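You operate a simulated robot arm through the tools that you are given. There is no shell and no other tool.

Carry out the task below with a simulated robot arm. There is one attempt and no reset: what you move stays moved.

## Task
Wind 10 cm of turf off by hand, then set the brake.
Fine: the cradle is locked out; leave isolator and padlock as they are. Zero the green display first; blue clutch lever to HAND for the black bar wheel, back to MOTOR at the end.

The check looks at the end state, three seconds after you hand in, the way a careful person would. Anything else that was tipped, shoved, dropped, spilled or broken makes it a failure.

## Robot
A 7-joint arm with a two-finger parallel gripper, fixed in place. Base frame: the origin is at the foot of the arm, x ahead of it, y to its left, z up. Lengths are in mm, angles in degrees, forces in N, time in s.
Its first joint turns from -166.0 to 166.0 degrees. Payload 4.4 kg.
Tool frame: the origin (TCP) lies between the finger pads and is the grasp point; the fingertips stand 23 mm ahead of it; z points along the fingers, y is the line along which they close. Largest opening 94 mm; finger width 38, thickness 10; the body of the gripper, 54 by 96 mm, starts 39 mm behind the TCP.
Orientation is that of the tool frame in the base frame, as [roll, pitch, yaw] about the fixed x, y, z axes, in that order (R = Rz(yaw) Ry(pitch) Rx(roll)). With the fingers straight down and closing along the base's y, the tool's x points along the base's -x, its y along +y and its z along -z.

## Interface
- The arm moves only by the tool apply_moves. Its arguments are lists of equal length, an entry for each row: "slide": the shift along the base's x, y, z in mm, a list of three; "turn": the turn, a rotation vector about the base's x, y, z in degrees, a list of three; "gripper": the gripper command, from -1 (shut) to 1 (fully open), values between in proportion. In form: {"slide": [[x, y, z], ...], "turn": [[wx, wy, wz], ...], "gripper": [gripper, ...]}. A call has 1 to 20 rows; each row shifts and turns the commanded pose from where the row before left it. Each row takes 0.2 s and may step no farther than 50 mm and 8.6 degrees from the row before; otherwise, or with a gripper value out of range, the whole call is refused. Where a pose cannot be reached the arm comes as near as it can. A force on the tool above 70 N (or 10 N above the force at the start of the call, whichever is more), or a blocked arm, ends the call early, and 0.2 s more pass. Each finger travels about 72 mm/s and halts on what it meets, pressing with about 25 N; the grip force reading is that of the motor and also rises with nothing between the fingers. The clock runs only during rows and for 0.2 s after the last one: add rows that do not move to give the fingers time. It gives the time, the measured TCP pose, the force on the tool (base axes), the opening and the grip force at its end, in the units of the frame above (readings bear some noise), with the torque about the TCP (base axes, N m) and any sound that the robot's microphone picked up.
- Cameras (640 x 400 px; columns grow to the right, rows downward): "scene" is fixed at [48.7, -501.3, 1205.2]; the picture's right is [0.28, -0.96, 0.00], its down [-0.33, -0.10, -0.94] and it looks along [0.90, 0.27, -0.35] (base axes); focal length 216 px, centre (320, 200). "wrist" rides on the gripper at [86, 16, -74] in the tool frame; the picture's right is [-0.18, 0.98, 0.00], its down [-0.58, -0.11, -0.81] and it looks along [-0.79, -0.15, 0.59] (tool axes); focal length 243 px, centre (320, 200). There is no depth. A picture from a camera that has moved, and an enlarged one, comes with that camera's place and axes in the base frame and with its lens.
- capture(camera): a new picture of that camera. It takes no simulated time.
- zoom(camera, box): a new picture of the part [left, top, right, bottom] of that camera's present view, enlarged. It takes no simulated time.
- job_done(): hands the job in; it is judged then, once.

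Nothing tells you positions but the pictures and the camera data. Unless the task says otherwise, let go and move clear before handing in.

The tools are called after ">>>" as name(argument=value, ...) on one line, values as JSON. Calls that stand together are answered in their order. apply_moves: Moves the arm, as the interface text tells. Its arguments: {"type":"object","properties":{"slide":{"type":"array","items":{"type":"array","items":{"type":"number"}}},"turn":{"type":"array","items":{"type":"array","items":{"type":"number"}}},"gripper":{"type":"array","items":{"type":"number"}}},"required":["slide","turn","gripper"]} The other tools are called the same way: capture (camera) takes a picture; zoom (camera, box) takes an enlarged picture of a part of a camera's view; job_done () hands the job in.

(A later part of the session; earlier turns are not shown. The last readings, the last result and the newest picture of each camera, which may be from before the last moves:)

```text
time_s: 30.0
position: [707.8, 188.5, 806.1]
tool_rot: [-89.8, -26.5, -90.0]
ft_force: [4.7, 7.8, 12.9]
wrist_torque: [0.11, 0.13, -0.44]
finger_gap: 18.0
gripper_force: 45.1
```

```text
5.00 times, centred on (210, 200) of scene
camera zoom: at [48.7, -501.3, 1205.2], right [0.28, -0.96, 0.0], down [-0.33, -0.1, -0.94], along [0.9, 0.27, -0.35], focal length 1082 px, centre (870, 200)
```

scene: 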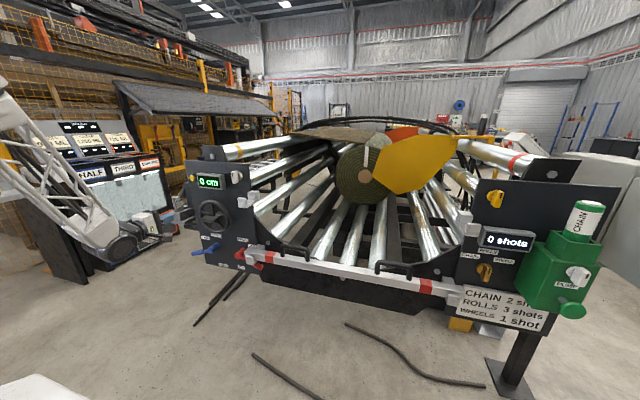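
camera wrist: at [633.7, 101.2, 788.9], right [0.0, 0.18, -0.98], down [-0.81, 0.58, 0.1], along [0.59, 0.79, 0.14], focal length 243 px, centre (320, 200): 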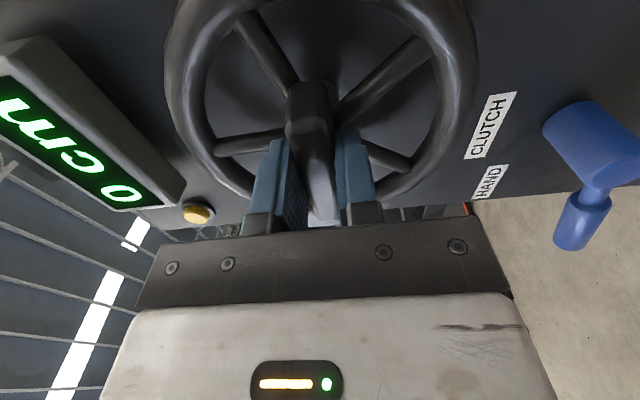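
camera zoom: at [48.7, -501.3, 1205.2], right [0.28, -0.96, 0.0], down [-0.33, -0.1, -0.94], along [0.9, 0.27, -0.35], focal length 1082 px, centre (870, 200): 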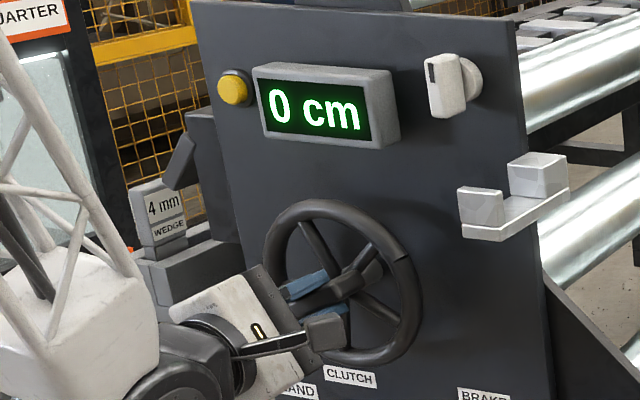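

The wheel has turned about 26° and the display still reads 0. I'll check the roll's white mark and the lever for any change.

>>> zoom(camera="scene", box=[280, 100, 480, 230])

>>> zoom(camera="scene", box=[170, 220, 290, 295])

```text
3.08 times, centred on (380, 165) of scene
camera zoom: at [48.7, -501.3, 1205.2], right [0.28, -0.96, 0.0], down [-0.33, -0.1, -0.94], along [0.9, 0.27, -0.35], focal length 666 px, centre (135, 308)
```

zoom: 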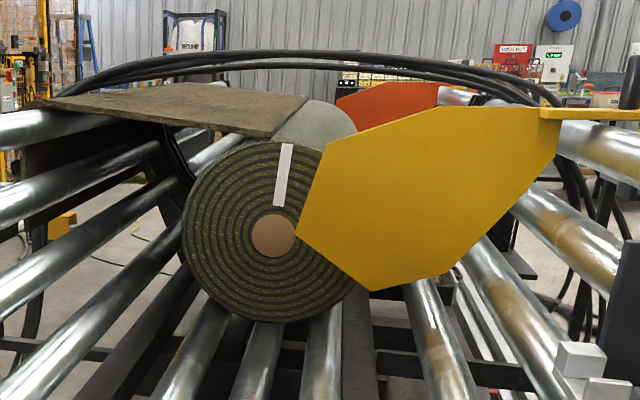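

```text
5.33 times, centred on (230, 258) of scene
camera zoom: at [48.7, -501.3, 1205.2], right [0.28, -0.96, 0.0], down [-0.33, -0.1, -0.94], along [0.9, 0.27, -0.35], focal length 1154 px, centre (800, -107)
```

zoom: 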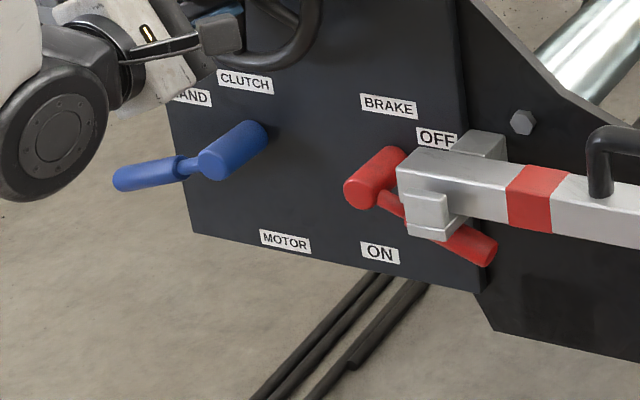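

The roll turned slightly clockwise with the wheel, so the clutch is engaged. I'll look closely at the roll to judge which way feeds turf off.

>>> zoom(camera="scene", box=[290, 115, 410, 205])

>>> zoom(camera="scene", box=[330, 135, 400, 180])

>>> zoom(camera="scene", box=[190, 168, 230, 198])

```text
4.44 times, centred on (350, 160) of scene
camera zoom: at [48.7, -501.3, 1205.2], right [0.28, -0.96, 0.0], down [-0.33, -0.1, -0.94], along [0.9, 0.27, -0.35], focal length 962 px, centre (187, 378)
```

zoom: 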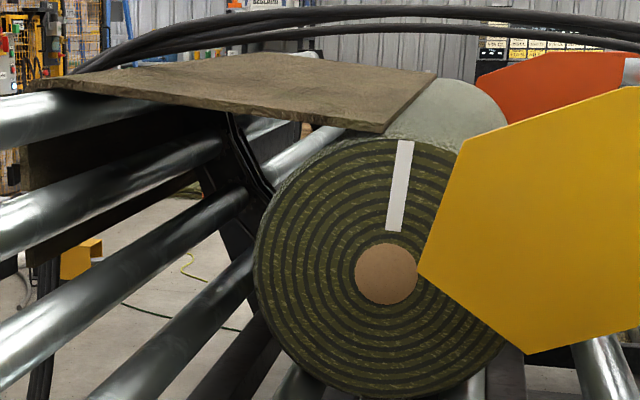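

```text
8.89 times, centred on (365, 158) of scene
camera zoom: at [48.7, -501.3, 1205.2], right [0.28, -0.96, 0.0], down [-0.33, -0.1, -0.94], along [0.9, 0.27, -0.35], focal length 1924 px, centre (-80, 578)
```

zoom: 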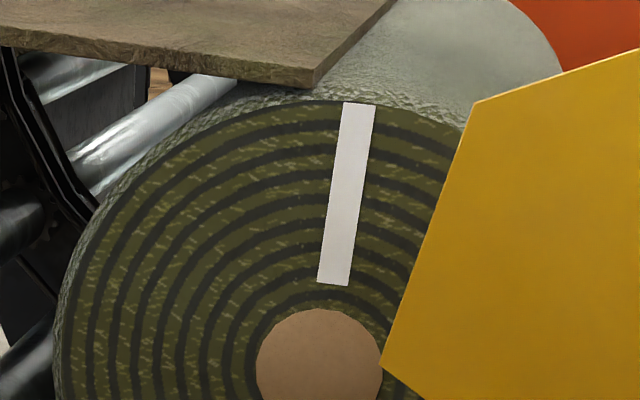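

```text
13.33 times, centred on (210, 183) of scene
camera zoom: at [48.7, -501.3, 1205.2], right [0.28, -0.96, 0.0], down [-0.33, -0.1, -0.94], along [0.9, 0.27, -0.35], focal length 2886 px, centre (1787, 427)
```

zoom: 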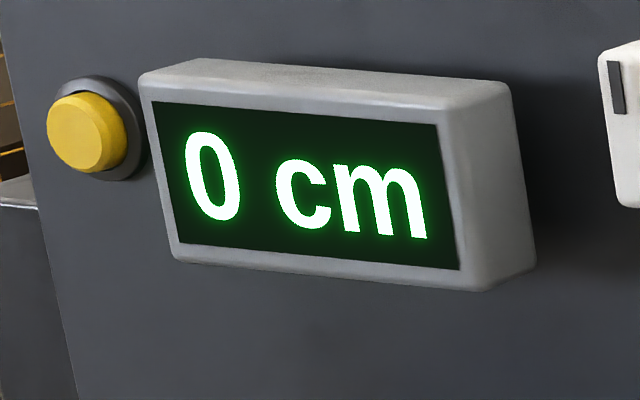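

The turf sheet runs off the top of the roll to the left, so winding off means the roll turns counter-clockwise, opposite to my test turn. I'll turn the wheel back the other way past its start and watch the display.

>>> apply_moves(slide=[[0, 0, 0], [0, 0, 0], [0, 0, 0], [0, 0, 0], [0, 0, 0]], turn=[[6.5, 0, 0], [6.5, 0, 0], [6.5, 0, 0], [6.5, 0, 0], [0, 0, 0]], gripper=[-1, -1, -1, -1, -1])

>>> zoom(camera="scene", box=[170, 160, 250, 240])

>>> zoom(camera="scene", box=[330, 135, 400, 180])

```text
time_s: 31.2
position: [708.9, 188.8, 804.8]
tool_rot: [-90.1, -0.4, -89.9]
ft_force: [10.9, 6.1, 8.8]
wrist_torque: [0.17, 0.21, -0.82]
finger_gap: 18.1
gripper_force: 45.4
```

```text
5.00 times, centred on (210, 200) of scene
camera zoom: at [48.7, -501.3, 1205.2], right [0.28, -0.96, 0.0], down [-0.33, -0.1, -0.94], along [0.9, 0.27, -0.35], focal length 1082 px, centre (870, 200)
```

zoom: 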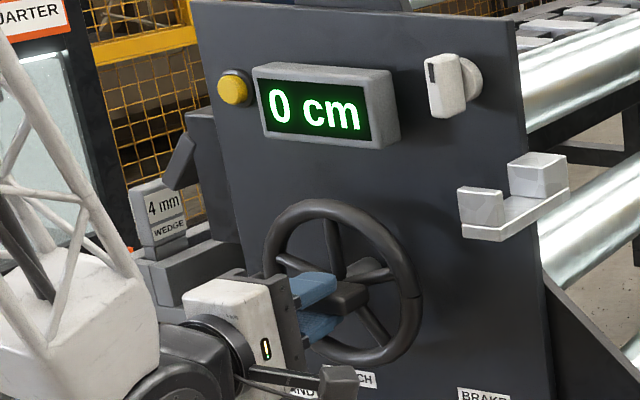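

```text
8.89 times, centred on (365, 158) of scene
camera zoom: at [48.7, -501.3, 1205.2], right [0.28, -0.96, 0.0], down [-0.33, -0.1, -0.94], along [0.9, 0.27, -0.35], focal length 1924 px, centre (-80, 578)
```

zoom: 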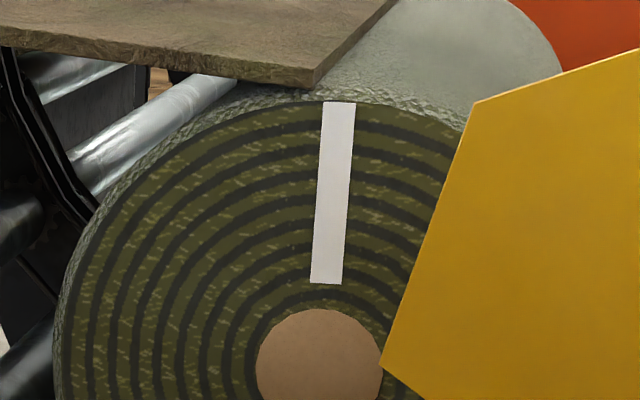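

Back at the start the roll's mark has returned and the display reads 0. I'll keep going in the positive direction.

>>> apply_moves(slide=[[0, 0, 0], [0, 0, 0], [0, 0, 0], [0, 0, 0], [0, 0, 0]], turn=[[6, 0, 0], [6, 0, 0], [6, 0, 0], [6, 0, 0], [0, 0, 0]], gripper=[-1, -1, -1, -1, -1])

>>> zoom(camera="scene", box=[170, 160, 250, 240])

>>> zoom(camera="scene", box=[330, 135, 400, 180])

```text
time_s: 32.4
position: [708.9, 188.2, 803.9]
tool_rot: [-89.9, 23.6, -90.0]
ft_force: [39.4, 18.1, -26.6]
wrist_torque: [0.11, -0.03, 0.36]
finger_gap: 18.0
gripper_force: 45.2
```

```text
5.00 times, centred on (210, 200) of scene
camera zoom: at [48.7, -501.3, 1205.2], right [0.28, -0.96, 0.0], down [-0.33, -0.1, -0.94], along [0.9, 0.27, -0.35], focal length 1082 px, centre (870, 200)
```

zoom: 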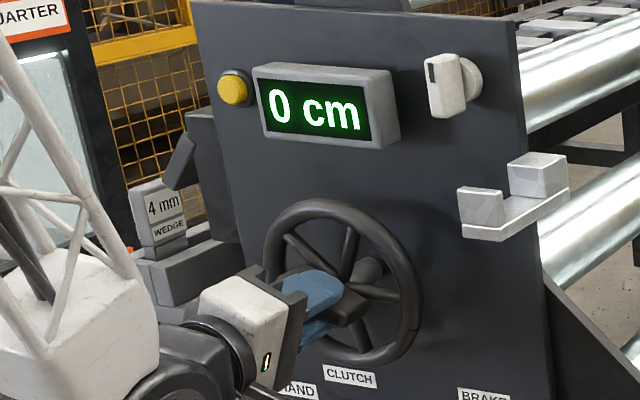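

```text
8.89 times, centred on (365, 158) of scene
camera zoom: at [48.7, -501.3, 1205.2], right [0.28, -0.96, 0.0], down [-0.33, -0.1, -0.94], along [0.9, 0.27, -0.35], focal length 1924 px, centre (-80, 578)
```

zoom: 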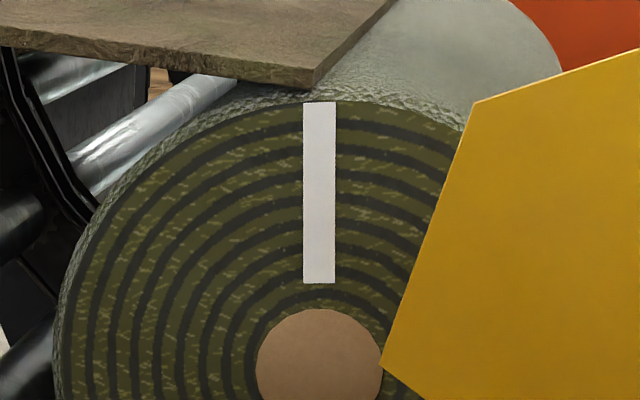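

The roll now turns the right way, about 4° per 24° of wheel, and the display seems to count in coarse steps. Side force is building up, so I'll release and regrip to relax it.

>>> apply_moves(slide=[[0, 0, 0], [0, 0, 0], [0, 0, 0]], turn=[[0, 0, 0], [0, 0, 0], [0, 0, 0]], gripper=[-0.2, -0.2, -0.2])

>>> capture(camera="wrist")

>>> zoom(camera="scene", box=[180, 190, 250, 240])

```text
time_s: 33.2
position: [706.2, 189.6, 805.0]
tool_rot: [-89.9, 23.5, -90.0]
ft_force: [-0.5, 0.5, 0.3]
wrist_torque: [0.01, 0.02, 0.03]
finger_gap: 37.5
gripper_force: 0.2
```

```text
taken
camera wrist: at [633.4, 114.9, 755.2], right [0.0, 0.56, -0.83], down [-0.81, 0.49, 0.33], along [0.59, 0.67, 0.45], focal length 243 px, centre (320, 200)
```

wrist: 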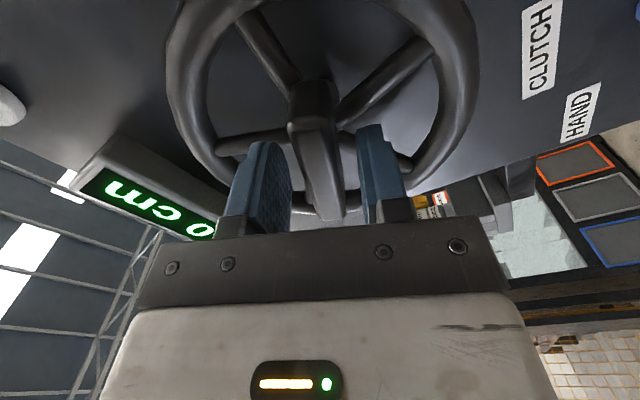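

```text
8.00 times, centred on (215, 215) of scene
camera zoom: at [48.7, -501.3, 1205.2], right [0.28, -0.96, 0.0], down [-0.33, -0.1, -0.94], along [0.9, 0.27, -0.35], focal length 1732 px, centre (1160, 80)
```

zoom: 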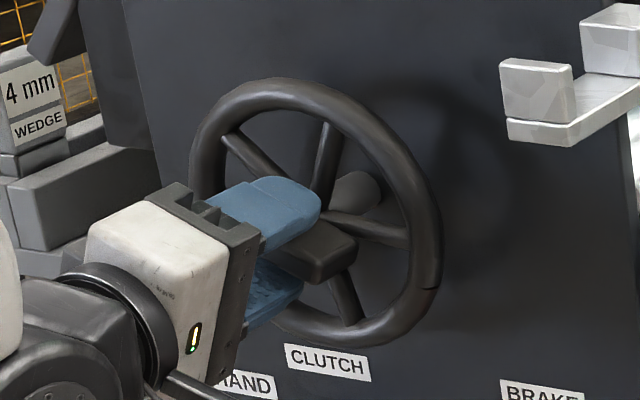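

The grip relaxed and the forces are zero. I'll check the display again before regripping, in case it lags.

>>> zoom(camera="scene", box=[190, 168, 230, 198])

>>> apply_moves(slide=[[2, 0, 0], [0, 0, 0], [0, 0, 0]], turn=[[0, 0, 0], [0, 0, 0], [0, 0, 0]], gripper=[-0.2, -1, -1])

```text
13.33 times, centred on (210, 183) of scene
camera zoom: at [48.7, -501.3, 1205.2], right [0.28, -0.96, 0.0], down [-0.33, -0.1, -0.94], along [0.9, 0.27, -0.35], focal length 2886 px, centre (1787, 427)
```

zoom: 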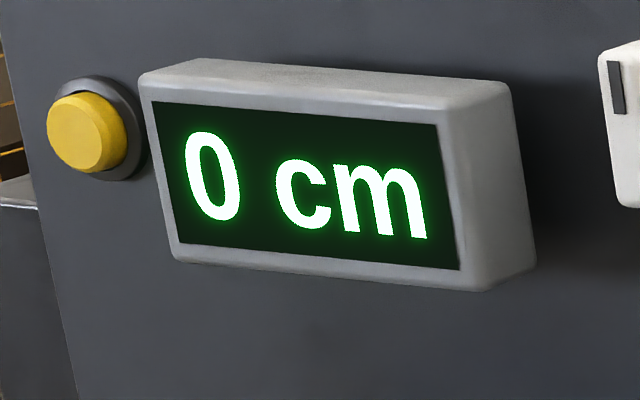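

```text
time_s: 34.0
position: [710.0, 187.8, 804.4]
tool_rot: [-90.0, 23.5, -90.1]
ft_force: [10.0, 10.3, -15.7]
wrist_torque: [0.3, -0.03, 0.31]
finger_gap: 17.7
gripper_force: 45.4
```

The bar is gripped again. I'll shift the tool slightly towards the wheel axis and keep turning in the wind-off direction, checking the display as I go.

>>> apply_moves(slide=[[0.5, 0.4, -0.8], [0, 0, 0], [0, 0, 0], [0, 0, 0], [0, 0, 0]], turn=[[0, 0, 0], [6, 0, 0], [6, 0, 0], [6, 0, 0], [0, 0, 0]], gripper=[-1, -1, -1, -1, -1])

>>> zoom(camera="scene", box=[170, 160, 250, 240])

>>> zoom(camera="scene", box=[330, 135, 400, 180])

```text
time_s: 35.2
position: [709.9, 188.6, 804.7]
tool_rot: [-90.0, 41.5, -90.1]
ft_force: [-27.1, 6.3, -11.2]
wrist_torque: [0.15, 0.17, 0.14]
finger_gap: 17.8
gripper_force: 44.6
```

```text
5.00 times, centred on (210, 200) of scene
camera zoom: at [48.7, -501.3, 1205.2], right [0.28, -0.96, 0.0], down [-0.33, -0.1, -0.94], along [0.9, 0.27, -0.35], focal length 1082 px, centre (870, 200)
```

zoom: 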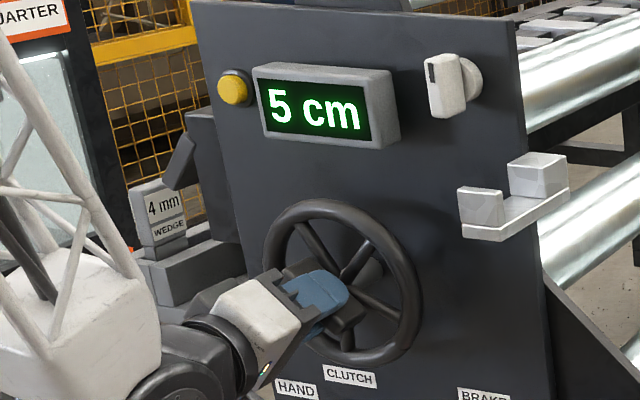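

```text
8.89 times, centred on (365, 158) of scene
camera zoom: at [48.7, -501.3, 1205.2], right [0.28, -0.96, 0.0], down [-0.33, -0.1, -0.94], along [0.9, 0.27, -0.35], focal length 1924 px, centre (-80, 578)
```

zoom: 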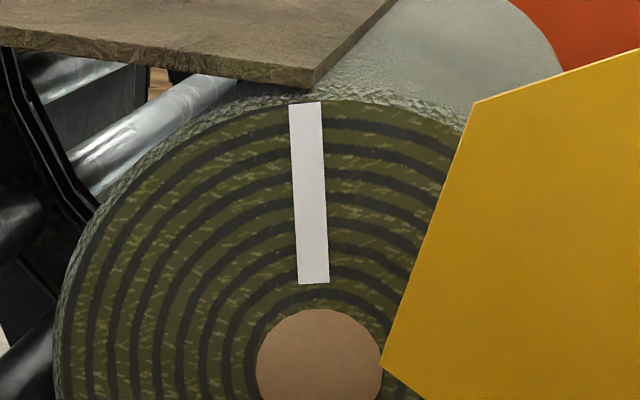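

The display went to 5 cm between about 24° and 41° of wheel turn, so it counts in 5 cm steps. I'll ease off the x load and continue in small steps, noting where it flips to 10.

>>> apply_moves(slide=[[-1.5, 0, -0.4], [0, 0, 0], [0, 0, 0], [0, 0, 0]], turn=[[0, 0, 0], [6, 0, 0], [6, 0, 0], [0, 0, 0]], gripper=[-1, -1, -1, -1])

>>> zoom(camera="scene", box=[170, 160, 250, 240])

>>> zoom(camera="scene", box=[330, 135, 400, 180])

```text
time_s: 36.2
position: [709.0, 188.7, 804.5]
tool_rot: [-90.0, 53.5, -90.0]
ft_force: [37.6, 25.9, -43.2]
wrist_torque: [-0.18, 0.32, 0.25]
finger_gap: 18.2
gripper_force: 44.7
```

```text
5.00 times, centred on (210, 200) of scene
camera zoom: at [48.7, -501.3, 1205.2], right [0.28, -0.96, 0.0], down [-0.33, -0.1, -0.94], along [0.9, 0.27, -0.35], focal length 1082 px, centre (870, 200)
```

zoom: 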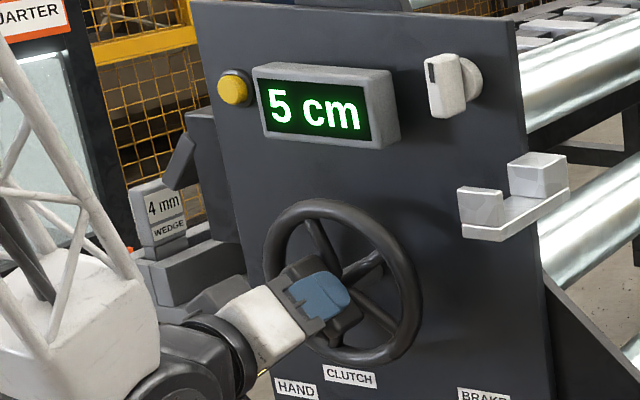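

```text
8.89 times, centred on (365, 158) of scene
camera zoom: at [48.7, -501.3, 1205.2], right [0.28, -0.96, 0.0], down [-0.33, -0.1, -0.94], along [0.9, 0.27, -0.35], focal length 1924 px, centre (-80, 578)
```

zoom: 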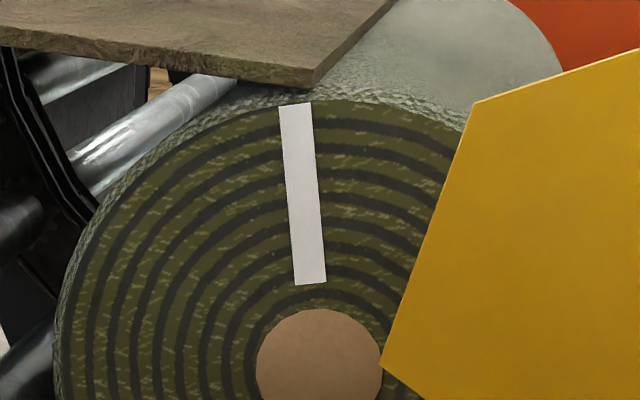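

Side load is building again. I'll shift the commanded pose along the force to relax it, then check.

>>> apply_moves(slide=[[1, 0.6, -1], [1, 0.6, -1], [0, 0, 0]], turn=[[0, 0, 0], [0, 0, 0], [0, 0, 0]], gripper=[-1, -1, -1])

```text
time_s: 37.0
position: [710.7, 188.1, 803.2]
tool_rot: [-89.7, 53.5, -90.0]
ft_force: [-41.5, -23.5, 28.4]
wrist_torque: [-0.07, 0.3, 0.59]
finger_gap: 18.1
gripper_force: 44.9
```

That overshot, so the joint stiffness is about 40 N/mm. I'll go back roughly half and continue turning in small steps.

>>> apply_moves(slide=[[-1, -0.6, 0.8], [0, 0, 0], [0, 0, 0], [0, 0, 0]], turn=[[0, 0, 0], [4, 0, 0], [4, 0, 0], [0, 0, 0]], gripper=[-1, -1, -1, -1])

>>> zoom(camera="scene", box=[170, 160, 250, 240])

```text
time_s: 38.0
position: [712.1, 188.8, 803.4]
tool_rot: [-89.9, 61.6, -89.9]
ft_force: [21.7, -8.4, 2.9]
wrist_torque: [0.09, -0.25, 0.69]
finger_gap: 17.9
gripper_force: 45.0
```

```text
5.00 times, centred on (210, 200) of scene
camera zoom: at [48.7, -501.3, 1205.2], right [0.28, -0.96, 0.0], down [-0.33, -0.1, -0.94], along [0.9, 0.27, -0.35], focal length 1082 px, centre (870, 200)
```

zoom: 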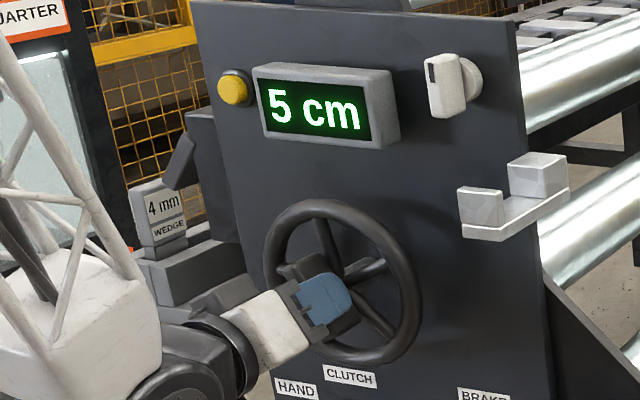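

Forces are low at 62° of wheel turn and the display reads 5 cm. I'll continue.

>>> apply_moves(slide=[[0.3, 0, 0], [0, 0, 0], [0, 0, 0], [0, 0, 0]], turn=[[4, 0, 0], [4, 0, 0], [4, 0, 0], [0, 0, 0]], gripper=[-1, -1, -1, -1])

>>> zoom(camera="scene", box=[170, 160, 250, 240])

>>> zoom(camera="scene", box=[330, 135, 400, 180])

```text
time_s: 39.0
position: [712.0, 190.0, 803.9]
tool_rot: [-89.8, 73.5, -89.9]
ft_force: [16.6, 3.5, 9.7]
wrist_torque: [-0.12, -0.8, 0.48]
finger_gap: 17.7
gripper_force: 45.1
```

```text
5.00 times, centred on (210, 200) of scene
camera zoom: at [48.7, -501.3, 1205.2], right [0.28, -0.96, 0.0], down [-0.33, -0.1, -0.94], along [0.9, 0.27, -0.35], focal length 1082 px, centre (870, 200)
```

zoom: 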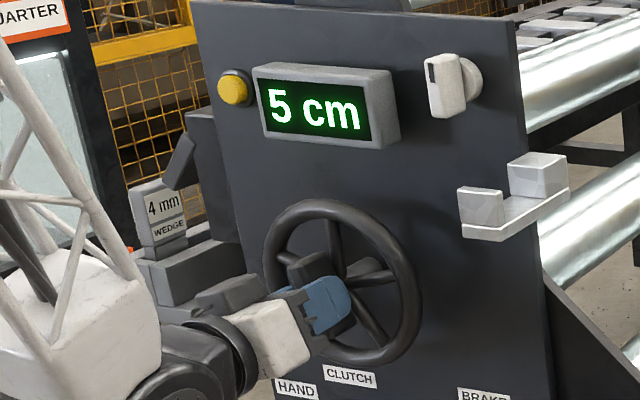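

```text
8.89 times, centred on (365, 158) of scene
camera zoom: at [48.7, -501.3, 1205.2], right [0.28, -0.96, 0.0], down [-0.33, -0.1, -0.94], along [0.9, 0.27, -0.35], focal length 1924 px, centre (-80, 578)
```

zoom: 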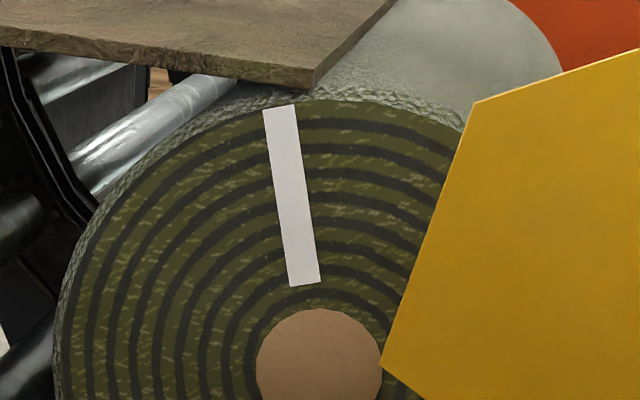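

The roll turns at about 1/6 of the wheel. The tool's roll limit is near, so I'll take a few more degrees and then regrip the bar from the other side (tool rolled back by 180°).

>>> apply_moves(slide=[[0, 0, 0.2], [0, 0, 0], [0, 0, 0]], turn=[[4, 0, 0], [4, 0, 0], [0, 0, 0]], gripper=[-1, -1, -1])

>>> zoom(camera="scene", box=[170, 160, 250, 240])

```text
time_s: 39.8
position: [711.8, 189.1, 802.6]
tool_rot: [-90.0, 81.6, -90.0]
ft_force: [27.6, 26.8, -0.6]
wrist_torque: [-0.01, 0.17, 0.17]
finger_gap: 17.8
gripper_force: 45.0
```

```text
5.00 times, centred on (210, 200) of scene
camera zoom: at [48.7, -501.3, 1205.2], right [0.28, -0.96, 0.0], down [-0.33, -0.1, -0.94], along [0.9, 0.27, -0.35], focal length 1082 px, centre (870, 200)
```

zoom: 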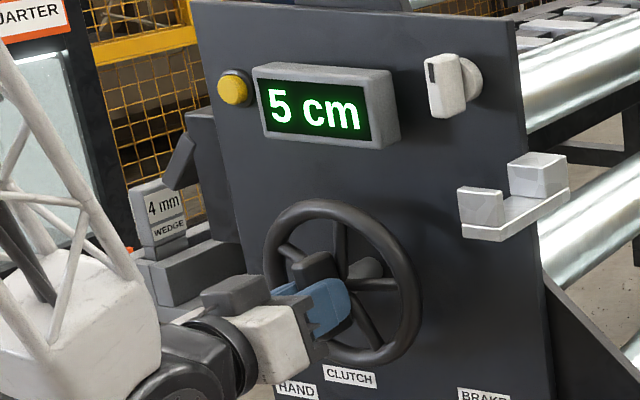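

At 82° it still reads 5 cm. I'll open, back out straight, and roll the tool back 180°.

>>> apply_moves(slide=[[0, 0, 0], [0, 0, 0], [-15, 0, 0], [-30, 0, 0], [-30, 0, 0], [0, 0, 0], [0, 0, 0], [0, 0, 0], [0, 0, 0], [0, 0, 0], [0, 0, 0], [0, 0, 0], [0, 0, 0], [0, 0, 0], [0, 0, 0], [0, 0, 0]], turn=[[0, 0, 0], [0, 0, 0], [0, 0, 0], [0, 0, 0], [0, 0, 0], [-8.2, 0, 0], [-8.2, 0, 0], [-8.2, 0, 0], [-8.2, 0, 0], [-8.2, 0, 0], [-8.2, 0, 0], [-8.2, 0, 0], [-8.2, 0, 0], [-8.2, 0, 0], [-8.2, 0, 0], [0, 0, 0]], gripper=[0, 0.3, 0.3, 0.3, 0.3, 0.3, 0.3, 0.3, 0.3, 0.3, 0.3, 0.3, 0.3, 0.3, 0.3, 0.3])

>>> zoom(camera="scene", box=[170, 160, 250, 240])

```text
time_s: 43.2
position: [637.0, 189.9, 803.0]
tool_rot: [-89.9, -0.6, -90.0]
ft_force: [0.5, -0.5, -0.5]
wrist_torque: [0.04, -0.01, 0.03]
finger_gap: 61.0
gripper_force: 0.1
```

```text
5.00 times, centred on (210, 200) of scene
camera zoom: at [48.7, -501.3, 1205.2], right [0.28, -0.96, 0.0], down [-0.33, -0.1, -0.94], along [0.9, 0.27, -0.35], focal length 1082 px, centre (870, 200)
```

zoom: 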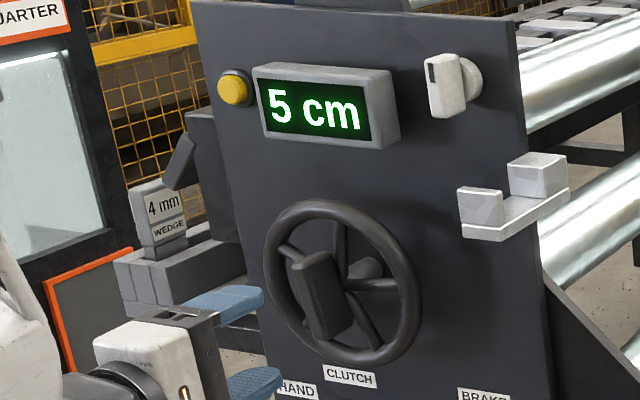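

The bar stayed put. I'll continue rolling back the remaining 98°.

>>> apply_moves(slide=[[0, 0, 0], [0, 0, 0], [0, 0, 0], [0, 0, 0], [0, 0, 0], [0, 0, 0], [0, 0, 0], [0, 0, 0], [0, 0, 0], [0, 0, 0], [0, 0, 0], [0, 0, 0], [0, 0, 0]], turn=[[-8.2, 0, 0], [-8.2, 0, 0], [-8.2, 0, 0], [-8.2, 0, 0], [-8.2, 0, 0], [-8.2, 0, 0], [-8.2, 0, 0], [-8.2, 0, 0], [-8.2, 0, 0], [-8.2, 0, 0], [-8.2, 0, 0], [-7.6, 0, 0], [0, 0, 0]], gripper=[0.3, 0.3, 0.3, 0.3, 0.3, 0.3, 0.3, 0.3, 0.3, 0.3, 0.3, 0.3, 0.3])

>>> capture(camera="wrist")

>>> zoom(camera="scene", box=[170, 160, 250, 240])

```text
time_s: 46.0
position: [636.1, 188.3, 802.3]
tool_rot: [90.0, -81.5, 90.1]
ft_force: [0.1, -0.4, -0.2]
wrist_torque: [-0.01, -0.01, 0.01]
finger_gap: 61.2
gripper_force: 0.0
```

```text
taken
camera wrist: at [561.1, 185.0, 890.5], right [0.0, -1.0, -0.04], down [-0.81, 0.02, -0.59], along [0.59, 0.03, -0.81], focal length 243 px, centre (320, 200)
```

wrist: 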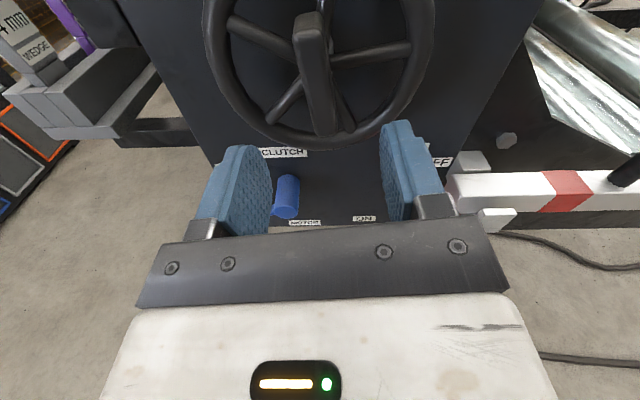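

```text
5.00 times, centred on (210, 200) of scene
camera zoom: at [48.7, -501.3, 1205.2], right [0.28, -0.96, 0.0], down [-0.33, -0.1, -0.94], along [0.9, 0.27, -0.35], focal length 1082 px, centre (870, 200)
```

zoom: 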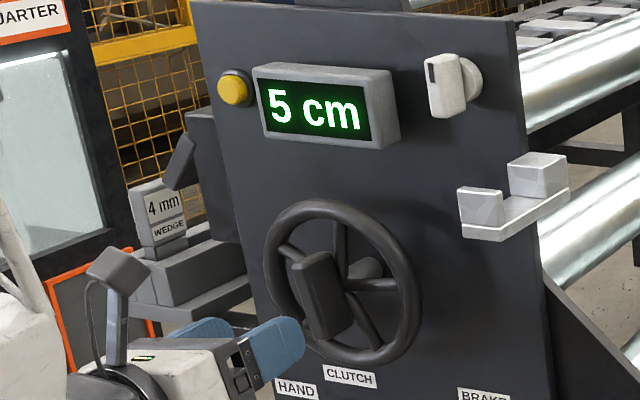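

The tool is rolled over with the camera above and the bar centred between the fingers. I'll approach and regrip.

>>> apply_moves(slide=[[30, 0.3, 1], [25, 0, 0], [15, 0, 0], [3, 0, 0], [0, 0, 0], [0, 0, 0], [0, 0, 0], [0, 0, 0]], turn=[[0, 0, 0], [0, 0, 0], [0, 0, 0], [0, 0, 0], [0, 0, 0], [0, 0, 0], [0, 0, 0], [0, 0, 0]], gripper=[0.3, 0.3, 0.3, 0.3, 0, -0.5, -1, -1])

>>> zoom(camera="scene", box=[170, 160, 250, 240])

>>> capture(camera="wrist")

```text
time_s: 47.8
position: [708.4, 190.6, 804.6]
tool_rot: [90.1, -81.6, 90.1]
ft_force: [7.2, 28.1, -9.0]
wrist_torque: [-0.2, 0.2, -0.4]
finger_gap: 18.0
gripper_force: 45.6
```

```text
5.00 times, centred on (210, 200) of scene
camera zoom: at [48.7, -501.3, 1205.2], right [0.28, -0.96, 0.0], down [-0.33, -0.1, -0.94], along [0.9, 0.27, -0.35], focal length 1082 px, centre (870, 200)
```

zoom: 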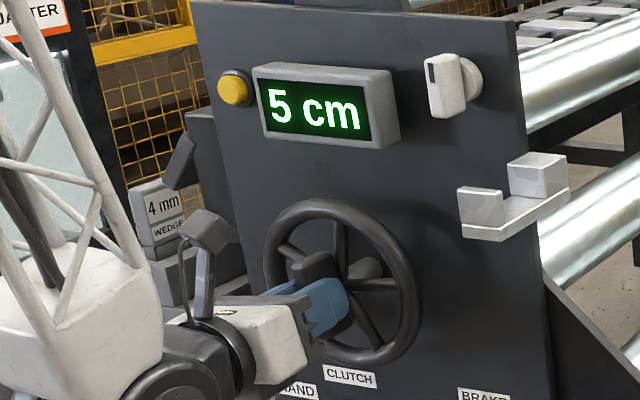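

```text
taken
camera wrist: at [634.4, 185.8, 892.0], right [0.0, -1.0, -0.04], down [-0.81, 0.02, -0.59], along [0.59, 0.03, -0.81], focal length 243 px, centre (320, 200)
```

wrist: 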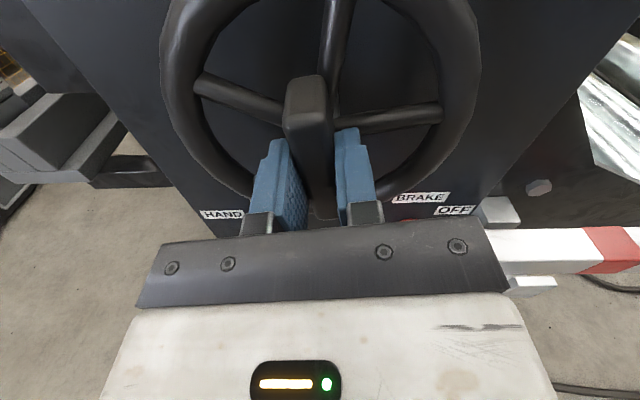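

It's gripped again. I'll trim 0.7 mm in y to relax the load, then continue winding off in small steps.

>>> apply_moves(slide=[[0, 0.7, -0.2], [0, 0, 0], [0, 0, 0], [0, 0, 0]], turn=[[0, 0, 0], [4, 0, 0], [4, 0, 0], [0, 0, 0]], gripper=[-1, -1, -1, -1])

>>> zoom(camera="scene", box=[170, 160, 250, 240])

```text
time_s: 48.8
position: [709.8, 190.2, 804.0]
tool_rot: [78.0, -89.7, 102.1]
ft_force: [17.3, 14.7, -2.0]
wrist_torque: [-0.07, 0.66, -0.02]
finger_gap: 17.8
gripper_force: 44.9
```

```text
5.00 times, centred on (210, 200) of scene
camera zoom: at [48.7, -501.3, 1205.2], right [0.28, -0.96, 0.0], down [-0.33, -0.1, -0.94], along [0.9, 0.27, -0.35], focal length 1082 px, centre (870, 200)
```

zoom: 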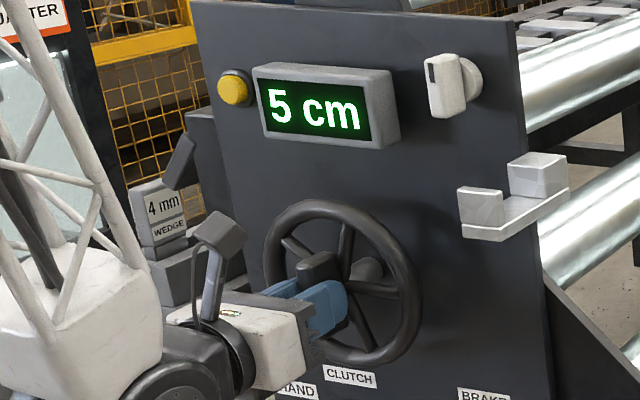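

About 90° of wheel turn now, still 5 cm. I'll continue in 5° steps.

>>> apply_moves(slide=[[0.2, 0.3, 0], [0, 0, 0], [0, 0, 0]], turn=[[0, 0, 0], [5, 0, 0], [0, 0, 0]], gripper=[-1, -1, -1])

>>> zoom(camera="scene", box=[170, 160, 250, 240])

```text
time_s: 49.6
position: [709.5, 189.5, 805.1]
tool_rot: [-88.9, -85.3, -91.0]
ft_force: [6.5, -8.2, 17.2]
wrist_torque: [-0.22, 0.34, -0.13]
finger_gap: 17.8
gripper_force: 45.4
```

```text
5.00 times, centred on (210, 200) of scene
camera zoom: at [48.7, -501.3, 1205.2], right [0.28, -0.96, 0.0], down [-0.33, -0.1, -0.94], along [0.9, 0.27, -0.35], focal length 1082 px, centre (870, 200)
```

zoom: 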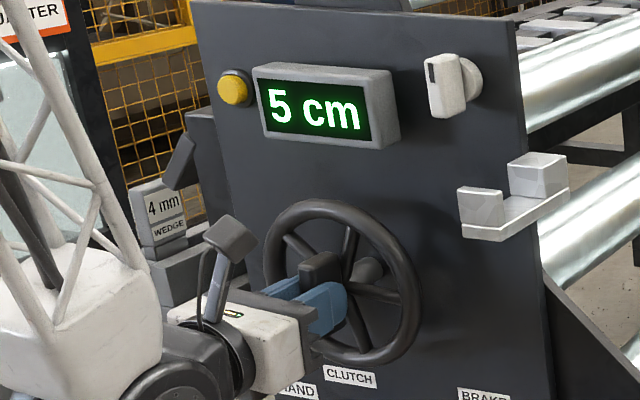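

>>> apply_moves(slide=[[0, -0.1, 0.3], [0, 0, 0], [0, 0, 0]], turn=[[0, 0, 0], [5, 0, 0], [0, 0, 0]], gripper=[-1, -1, -1])

>>> zoom(camera="scene", box=[170, 160, 250, 240])

```text
time_s: 50.4
position: [709.6, 189.6, 805.0]
tool_rot: [-89.7, -80.2, -90.2]
ft_force: [18.9, -13.7, 12.5]
wrist_torque: [-0.17, -1.12, -0.28]
finger_gap: 17.8
gripper_force: 44.9
```

```text
5.00 times, centred on (210, 200) of scene
camera zoom: at [48.7, -501.3, 1205.2], right [0.28, -0.96, 0.0], down [-0.33, -0.1, -0.94], along [0.9, 0.27, -0.35], focal length 1082 px, centre (870, 200)
```

zoom: 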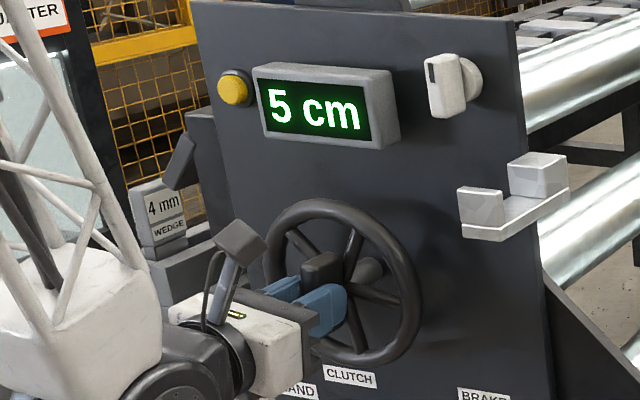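

W is about 100°, still 5 cm, and the forces are modest. I'll continue.

>>> apply_moves(slide=[[0.4, -0.2, 0.2], [0, 0, 0], [0, 0, 0]], turn=[[0, 0, 0], [5, 0, 0], [0, 0, 0]], gripper=[-1, -1, -1])

>>> zoom(camera="scene", box=[170, 160, 250, 240])

```text
time_s: 51.2
position: [709.3, 189.7, 804.6]
tool_rot: [-89.9, -75.3, -89.9]
ft_force: [6.2, -5.0, 12.3]
wrist_torque: [0.06, -0.43, -0.48]
finger_gap: 18.1
gripper_force: 45.0
```

```text
5.00 times, centred on (210, 200) of scene
camera zoom: at [48.7, -501.3, 1205.2], right [0.28, -0.96, 0.0], down [-0.33, -0.1, -0.94], along [0.9, 0.27, -0.35], focal length 1082 px, centre (870, 200)
```

zoom: 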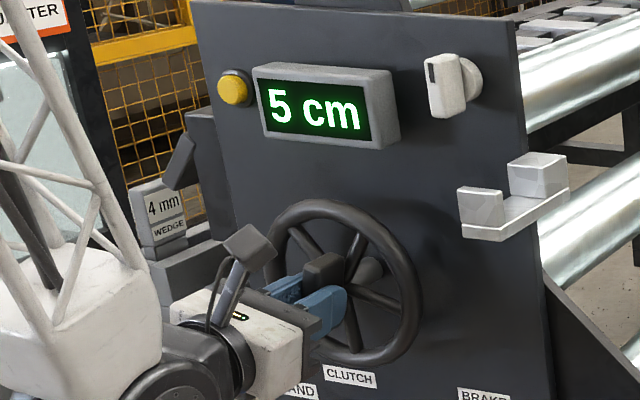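

>>> apply_moves(slide=[[0, 0, 0.3], [0, 0, 0], [0, 0, 0]], turn=[[0, 0, 0], [5, 0, 0], [0, 0, 0]], gripper=[-1, -1, -1])

>>> zoom(camera="scene", box=[170, 160, 250, 240])

>>> zoom(camera="scene", box=[330, 135, 400, 180])

```text
time_s: 52.0
position: [708.0, 190.6, 803.7]
tool_rot: [-90.0, -70.3, -89.8]
ft_force: [6.6, -2.9, 6.4]
wrist_torque: [-0.17, 0.28, -0.1]
finger_gap: 17.7
gripper_force: 44.5
```

```text
5.00 times, centred on (210, 200) of scene
camera zoom: at [48.7, -501.3, 1205.2], right [0.28, -0.96, 0.0], down [-0.33, -0.1, -0.94], along [0.9, 0.27, -0.35], focal length 1082 px, centre (870, 200)
```

zoom: 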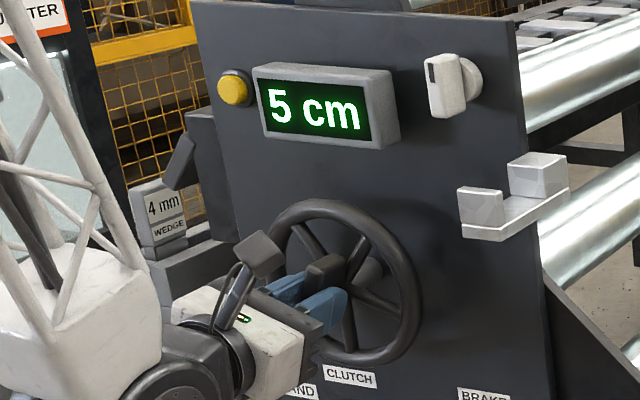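

```text
8.89 times, centred on (365, 158) of scene
camera zoom: at [48.7, -501.3, 1205.2], right [0.28, -0.96, 0.0], down [-0.33, -0.1, -0.94], along [0.9, 0.27, -0.35], focal length 1924 px, centre (-80, 578)
```

zoom: 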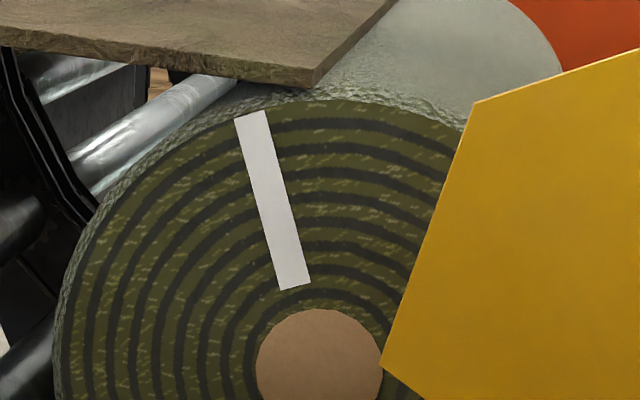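

About 110° and still 5 cm, with the roll's mark having moved 18°. I'll continue.

>>> apply_moves(slide=[[0.2, 0, 0.2], [0, 0, 0], [0, 0, 0]], turn=[[0, 0, 0], [4, 0, 0], [0, 0, 0]], gripper=[-1, -1, -1])

>>> zoom(camera="scene", box=[170, 160, 250, 240])

```text
time_s: 52.8
position: [708.6, 190.2, 804.2]
tool_rot: [-89.8, -66.3, -90.0]
ft_force: [-8.9, 1.3, 6.5]
wrist_torque: [-0.12, 0.54, 0.02]
finger_gap: 17.9
gripper_force: 44.9
```

```text
5.00 times, centred on (210, 200) of scene
camera zoom: at [48.7, -501.3, 1205.2], right [0.28, -0.96, 0.0], down [-0.33, -0.1, -0.94], along [0.9, 0.27, -0.35], focal length 1082 px, centre (870, 200)
```

zoom: 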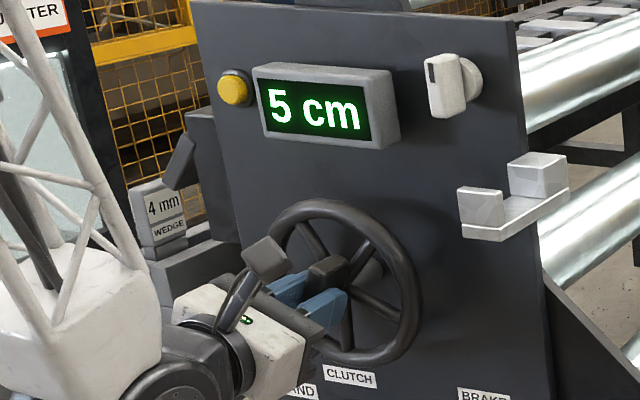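

>>> apply_moves(slide=[[0, 0, 0.1], [0, 0, 0], [0, 0, 0]], turn=[[0, 0, 0], [4, 0, 0], [0, 0, 0]], gripper=[-1, -1, -1])

>>> zoom(camera="scene", box=[170, 160, 250, 240])

```text
time_s: 53.6
position: [709.4, 190.2, 804.2]
tool_rot: [-90.1, -62.3, -89.9]
ft_force: [-23.9, 8.9, 2.8]
wrist_torque: [-0.18, -0.62, -0.45]
finger_gap: 17.6
gripper_force: 44.8
```

```text
5.00 times, centred on (210, 200) of scene
camera zoom: at [48.7, -501.3, 1205.2], right [0.28, -0.96, 0.0], down [-0.33, -0.1, -0.94], along [0.9, 0.27, -0.35], focal length 1082 px, centre (870, 200)
```

zoom: 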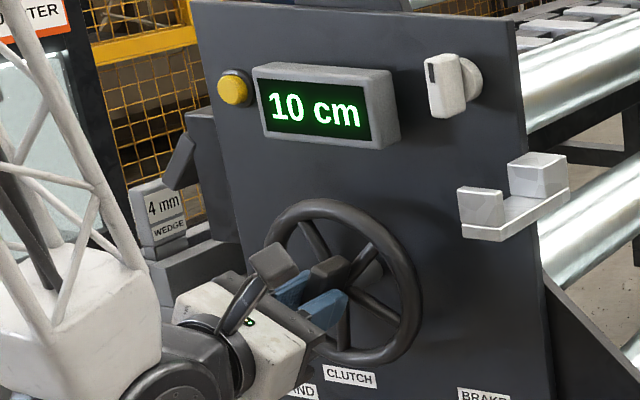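

The display flipped to 10 cm between 114° and 118°. With the first flip near 38°, that means it rounds to the nearest 5 cm (7.5 cm at about 116°), so a true 10 cm is at about 155° of wheel turn. I'll carry on towards that.

>>> apply_moves(slide=[[-0.5, 0.2, 0], [0, 0, 0], [0, 0, 0], [0, 0, 0], [0, 0, 0]], turn=[[0, 0, 0], [4, 0, 0], [4, 0, 0], [4, 0, 0], [0, 0, 0]], gripper=[-1, -1, -1, -1, -1])

>>> zoom(camera="scene", box=[170, 160, 250, 240])

```text
time_s: 54.8
position: [709.7, 189.8, 804.2]
tool_rot: [-90.0, -50.4, -90.0]
ft_force: [-0.1, 6.3, -15.3]
wrist_torque: [0.01, 0.45, 0.27]
finger_gap: 17.9
gripper_force: 44.9
```

```text
5.00 times, centred on (210, 200) of scene
camera zoom: at [48.7, -501.3, 1205.2], right [0.28, -0.96, 0.0], down [-0.33, -0.1, -0.94], along [0.9, 0.27, -0.35], focal length 1082 px, centre (870, 200)
```

zoom: 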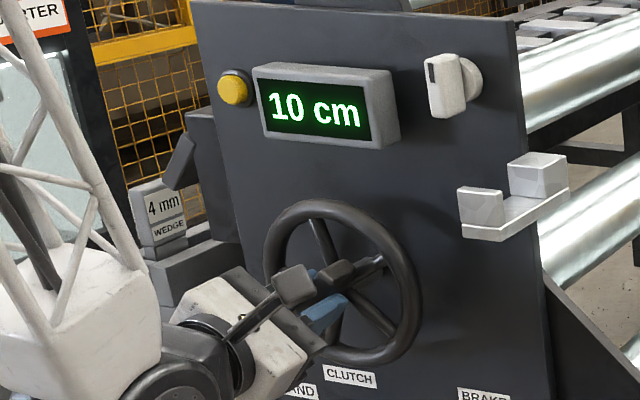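

About 130° now, reading 10 cm. I'll do the remaining turn towards 155°.

>>> apply_moves(slide=[[0, 0.2, -0.4], [0, 0, 0], [0, 0, 0], [0, 0, 0], [0, 0, 0]], turn=[[0, 0, 0], [4.2, 0, 0], [4.2, 0, 0], [4.2, 0, 0], [0, 0, 0]], gripper=[-1, -1, -1, -1, -1])

>>> zoom(camera="scene", box=[170, 160, 250, 240])

```text
time_s: 56.0
position: [708.4, 190.6, 804.3]
tool_rot: [-89.8, -37.6, -90.0]
ft_force: [-3.7, -5.9, -5.5]
wrist_torque: [-0.05, 0.57, 0.32]
finger_gap: 17.8
gripper_force: 45.0
```

```text
5.00 times, centred on (210, 200) of scene
camera zoom: at [48.7, -501.3, 1205.2], right [0.28, -0.96, 0.0], down [-0.33, -0.1, -0.94], along [0.9, 0.27, -0.35], focal length 1082 px, centre (870, 200)
```

zoom: 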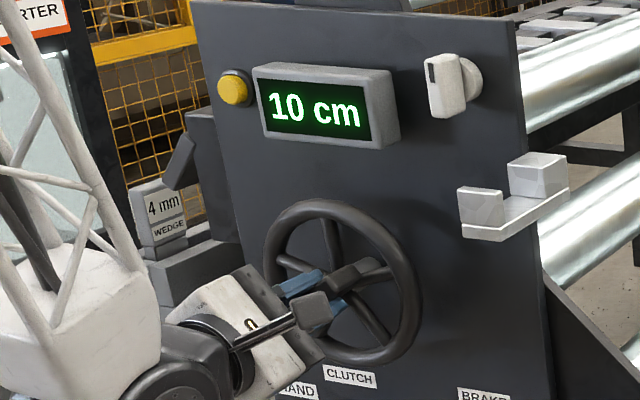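

>>> apply_moves(slide=[[0, -0.1, 0], [0, 0, 0], [0, 0, 0], [0, 0, 0], [0, 0, 0]], turn=[[0, 0, 0], [4, 0, 0], [4, 0, 0], [4, 0, 0], [0, 0, 0]], gripper=[-1, -1, -1, -1, -1])

>>> zoom(camera="scene", box=[170, 160, 250, 240])

>>> zoom(camera="scene", box=[330, 135, 400, 180])

```text
time_s: 57.2
position: [709.5, 190.9, 802.8]
tool_rot: [-89.9, -25.6, -90.0]
ft_force: [7.9, -3.9, -7.2]
wrist_torque: [-0.06, -0.29, -1.2]
finger_gap: 17.9
gripper_force: 44.7
```

```text
5.00 times, centred on (210, 200) of scene
camera zoom: at [48.7, -501.3, 1205.2], right [0.28, -0.96, 0.0], down [-0.33, -0.1, -0.94], along [0.9, 0.27, -0.35], focal length 1082 px, centre (870, 200)
```

zoom: 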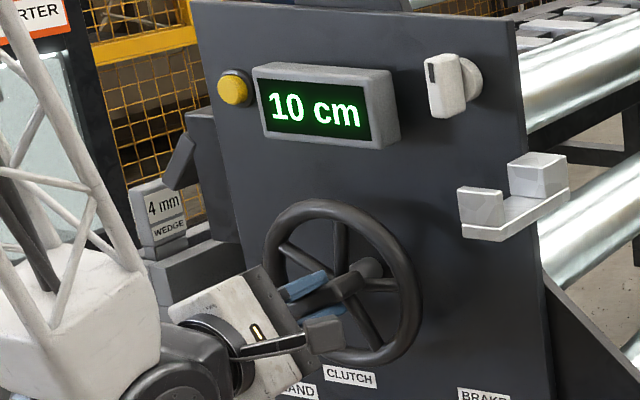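

```text
8.89 times, centred on (365, 158) of scene
camera zoom: at [48.7, -501.3, 1205.2], right [0.28, -0.96, 0.0], down [-0.33, -0.1, -0.94], along [0.9, 0.27, -0.35], focal length 1924 px, centre (-80, 578)
```

zoom: 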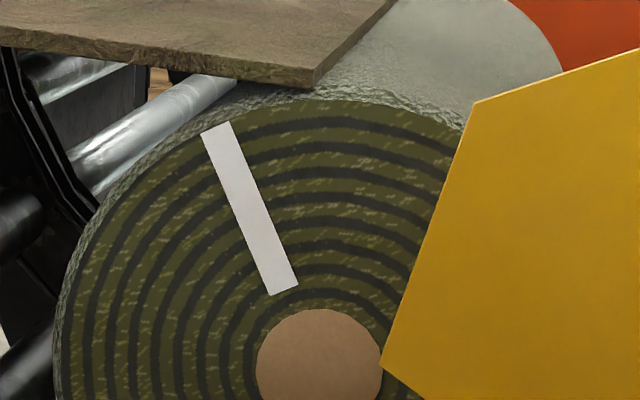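

The wheel is at 154.8° and the display reads 10 cm. I'll release the bar, back straight out, and check that nothing moves.

>>> apply_moves(slide=[[0, 0, 0], [0, 0, 0], [0, 0, 0], [-15, 0, 0], [-30, 0, 0], [-35, 0, 0], [-20, 0, 0], [0, 0, 0]], turn=[[0, 0, 0], [0, 0, 0], [0, 0, 0], [0, 0, 0], [0, 0, 0], [0, 0, 0], [0, 0, 0], [0, 0, 0]], gripper=[-0.3, 0.2, 0.2, 0.2, 0.2, 0.2, 0.2, 0.2])

>>> zoom(camera="scene", box=[170, 160, 250, 240])

>>> zoom(camera="scene", box=[330, 135, 400, 180])

```text
time_s: 59.0
position: [610.0, 190.8, 804.3]
tool_rot: [-89.9, -25.7, -90.1]
ft_force: [-0.7, 0.3, 1.0]
wrist_torque: [-0.04, -0.02, -0.02]
finger_gap: 56.4
gripper_force: 0.1
```

```text
5.00 times, centred on (210, 200) of scene
camera zoom: at [48.7, -501.3, 1205.2], right [0.28, -0.96, 0.0], down [-0.33, -0.1, -0.94], along [0.9, 0.27, -0.35], focal length 1082 px, centre (870, 200)
```

zoom: 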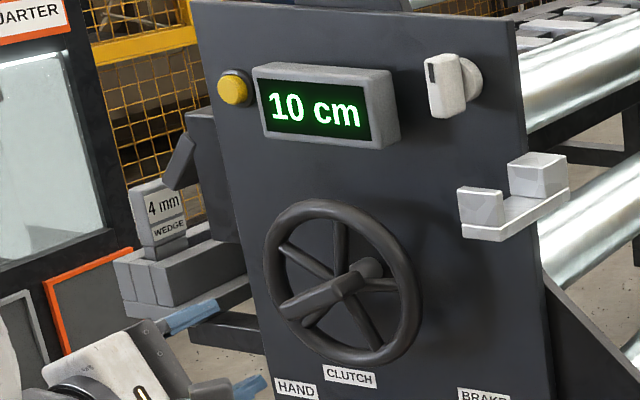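

```text
8.89 times, centred on (365, 158) of scene
camera zoom: at [48.7, -501.3, 1205.2], right [0.28, -0.96, 0.0], down [-0.33, -0.1, -0.94], along [0.9, 0.27, -0.35], focal length 1924 px, centre (-80, 578)
```

zoom: 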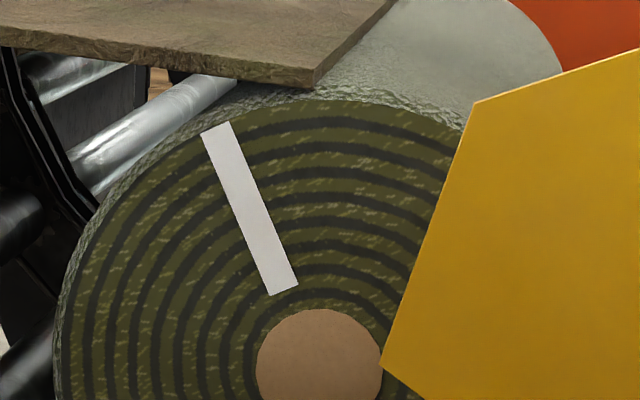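

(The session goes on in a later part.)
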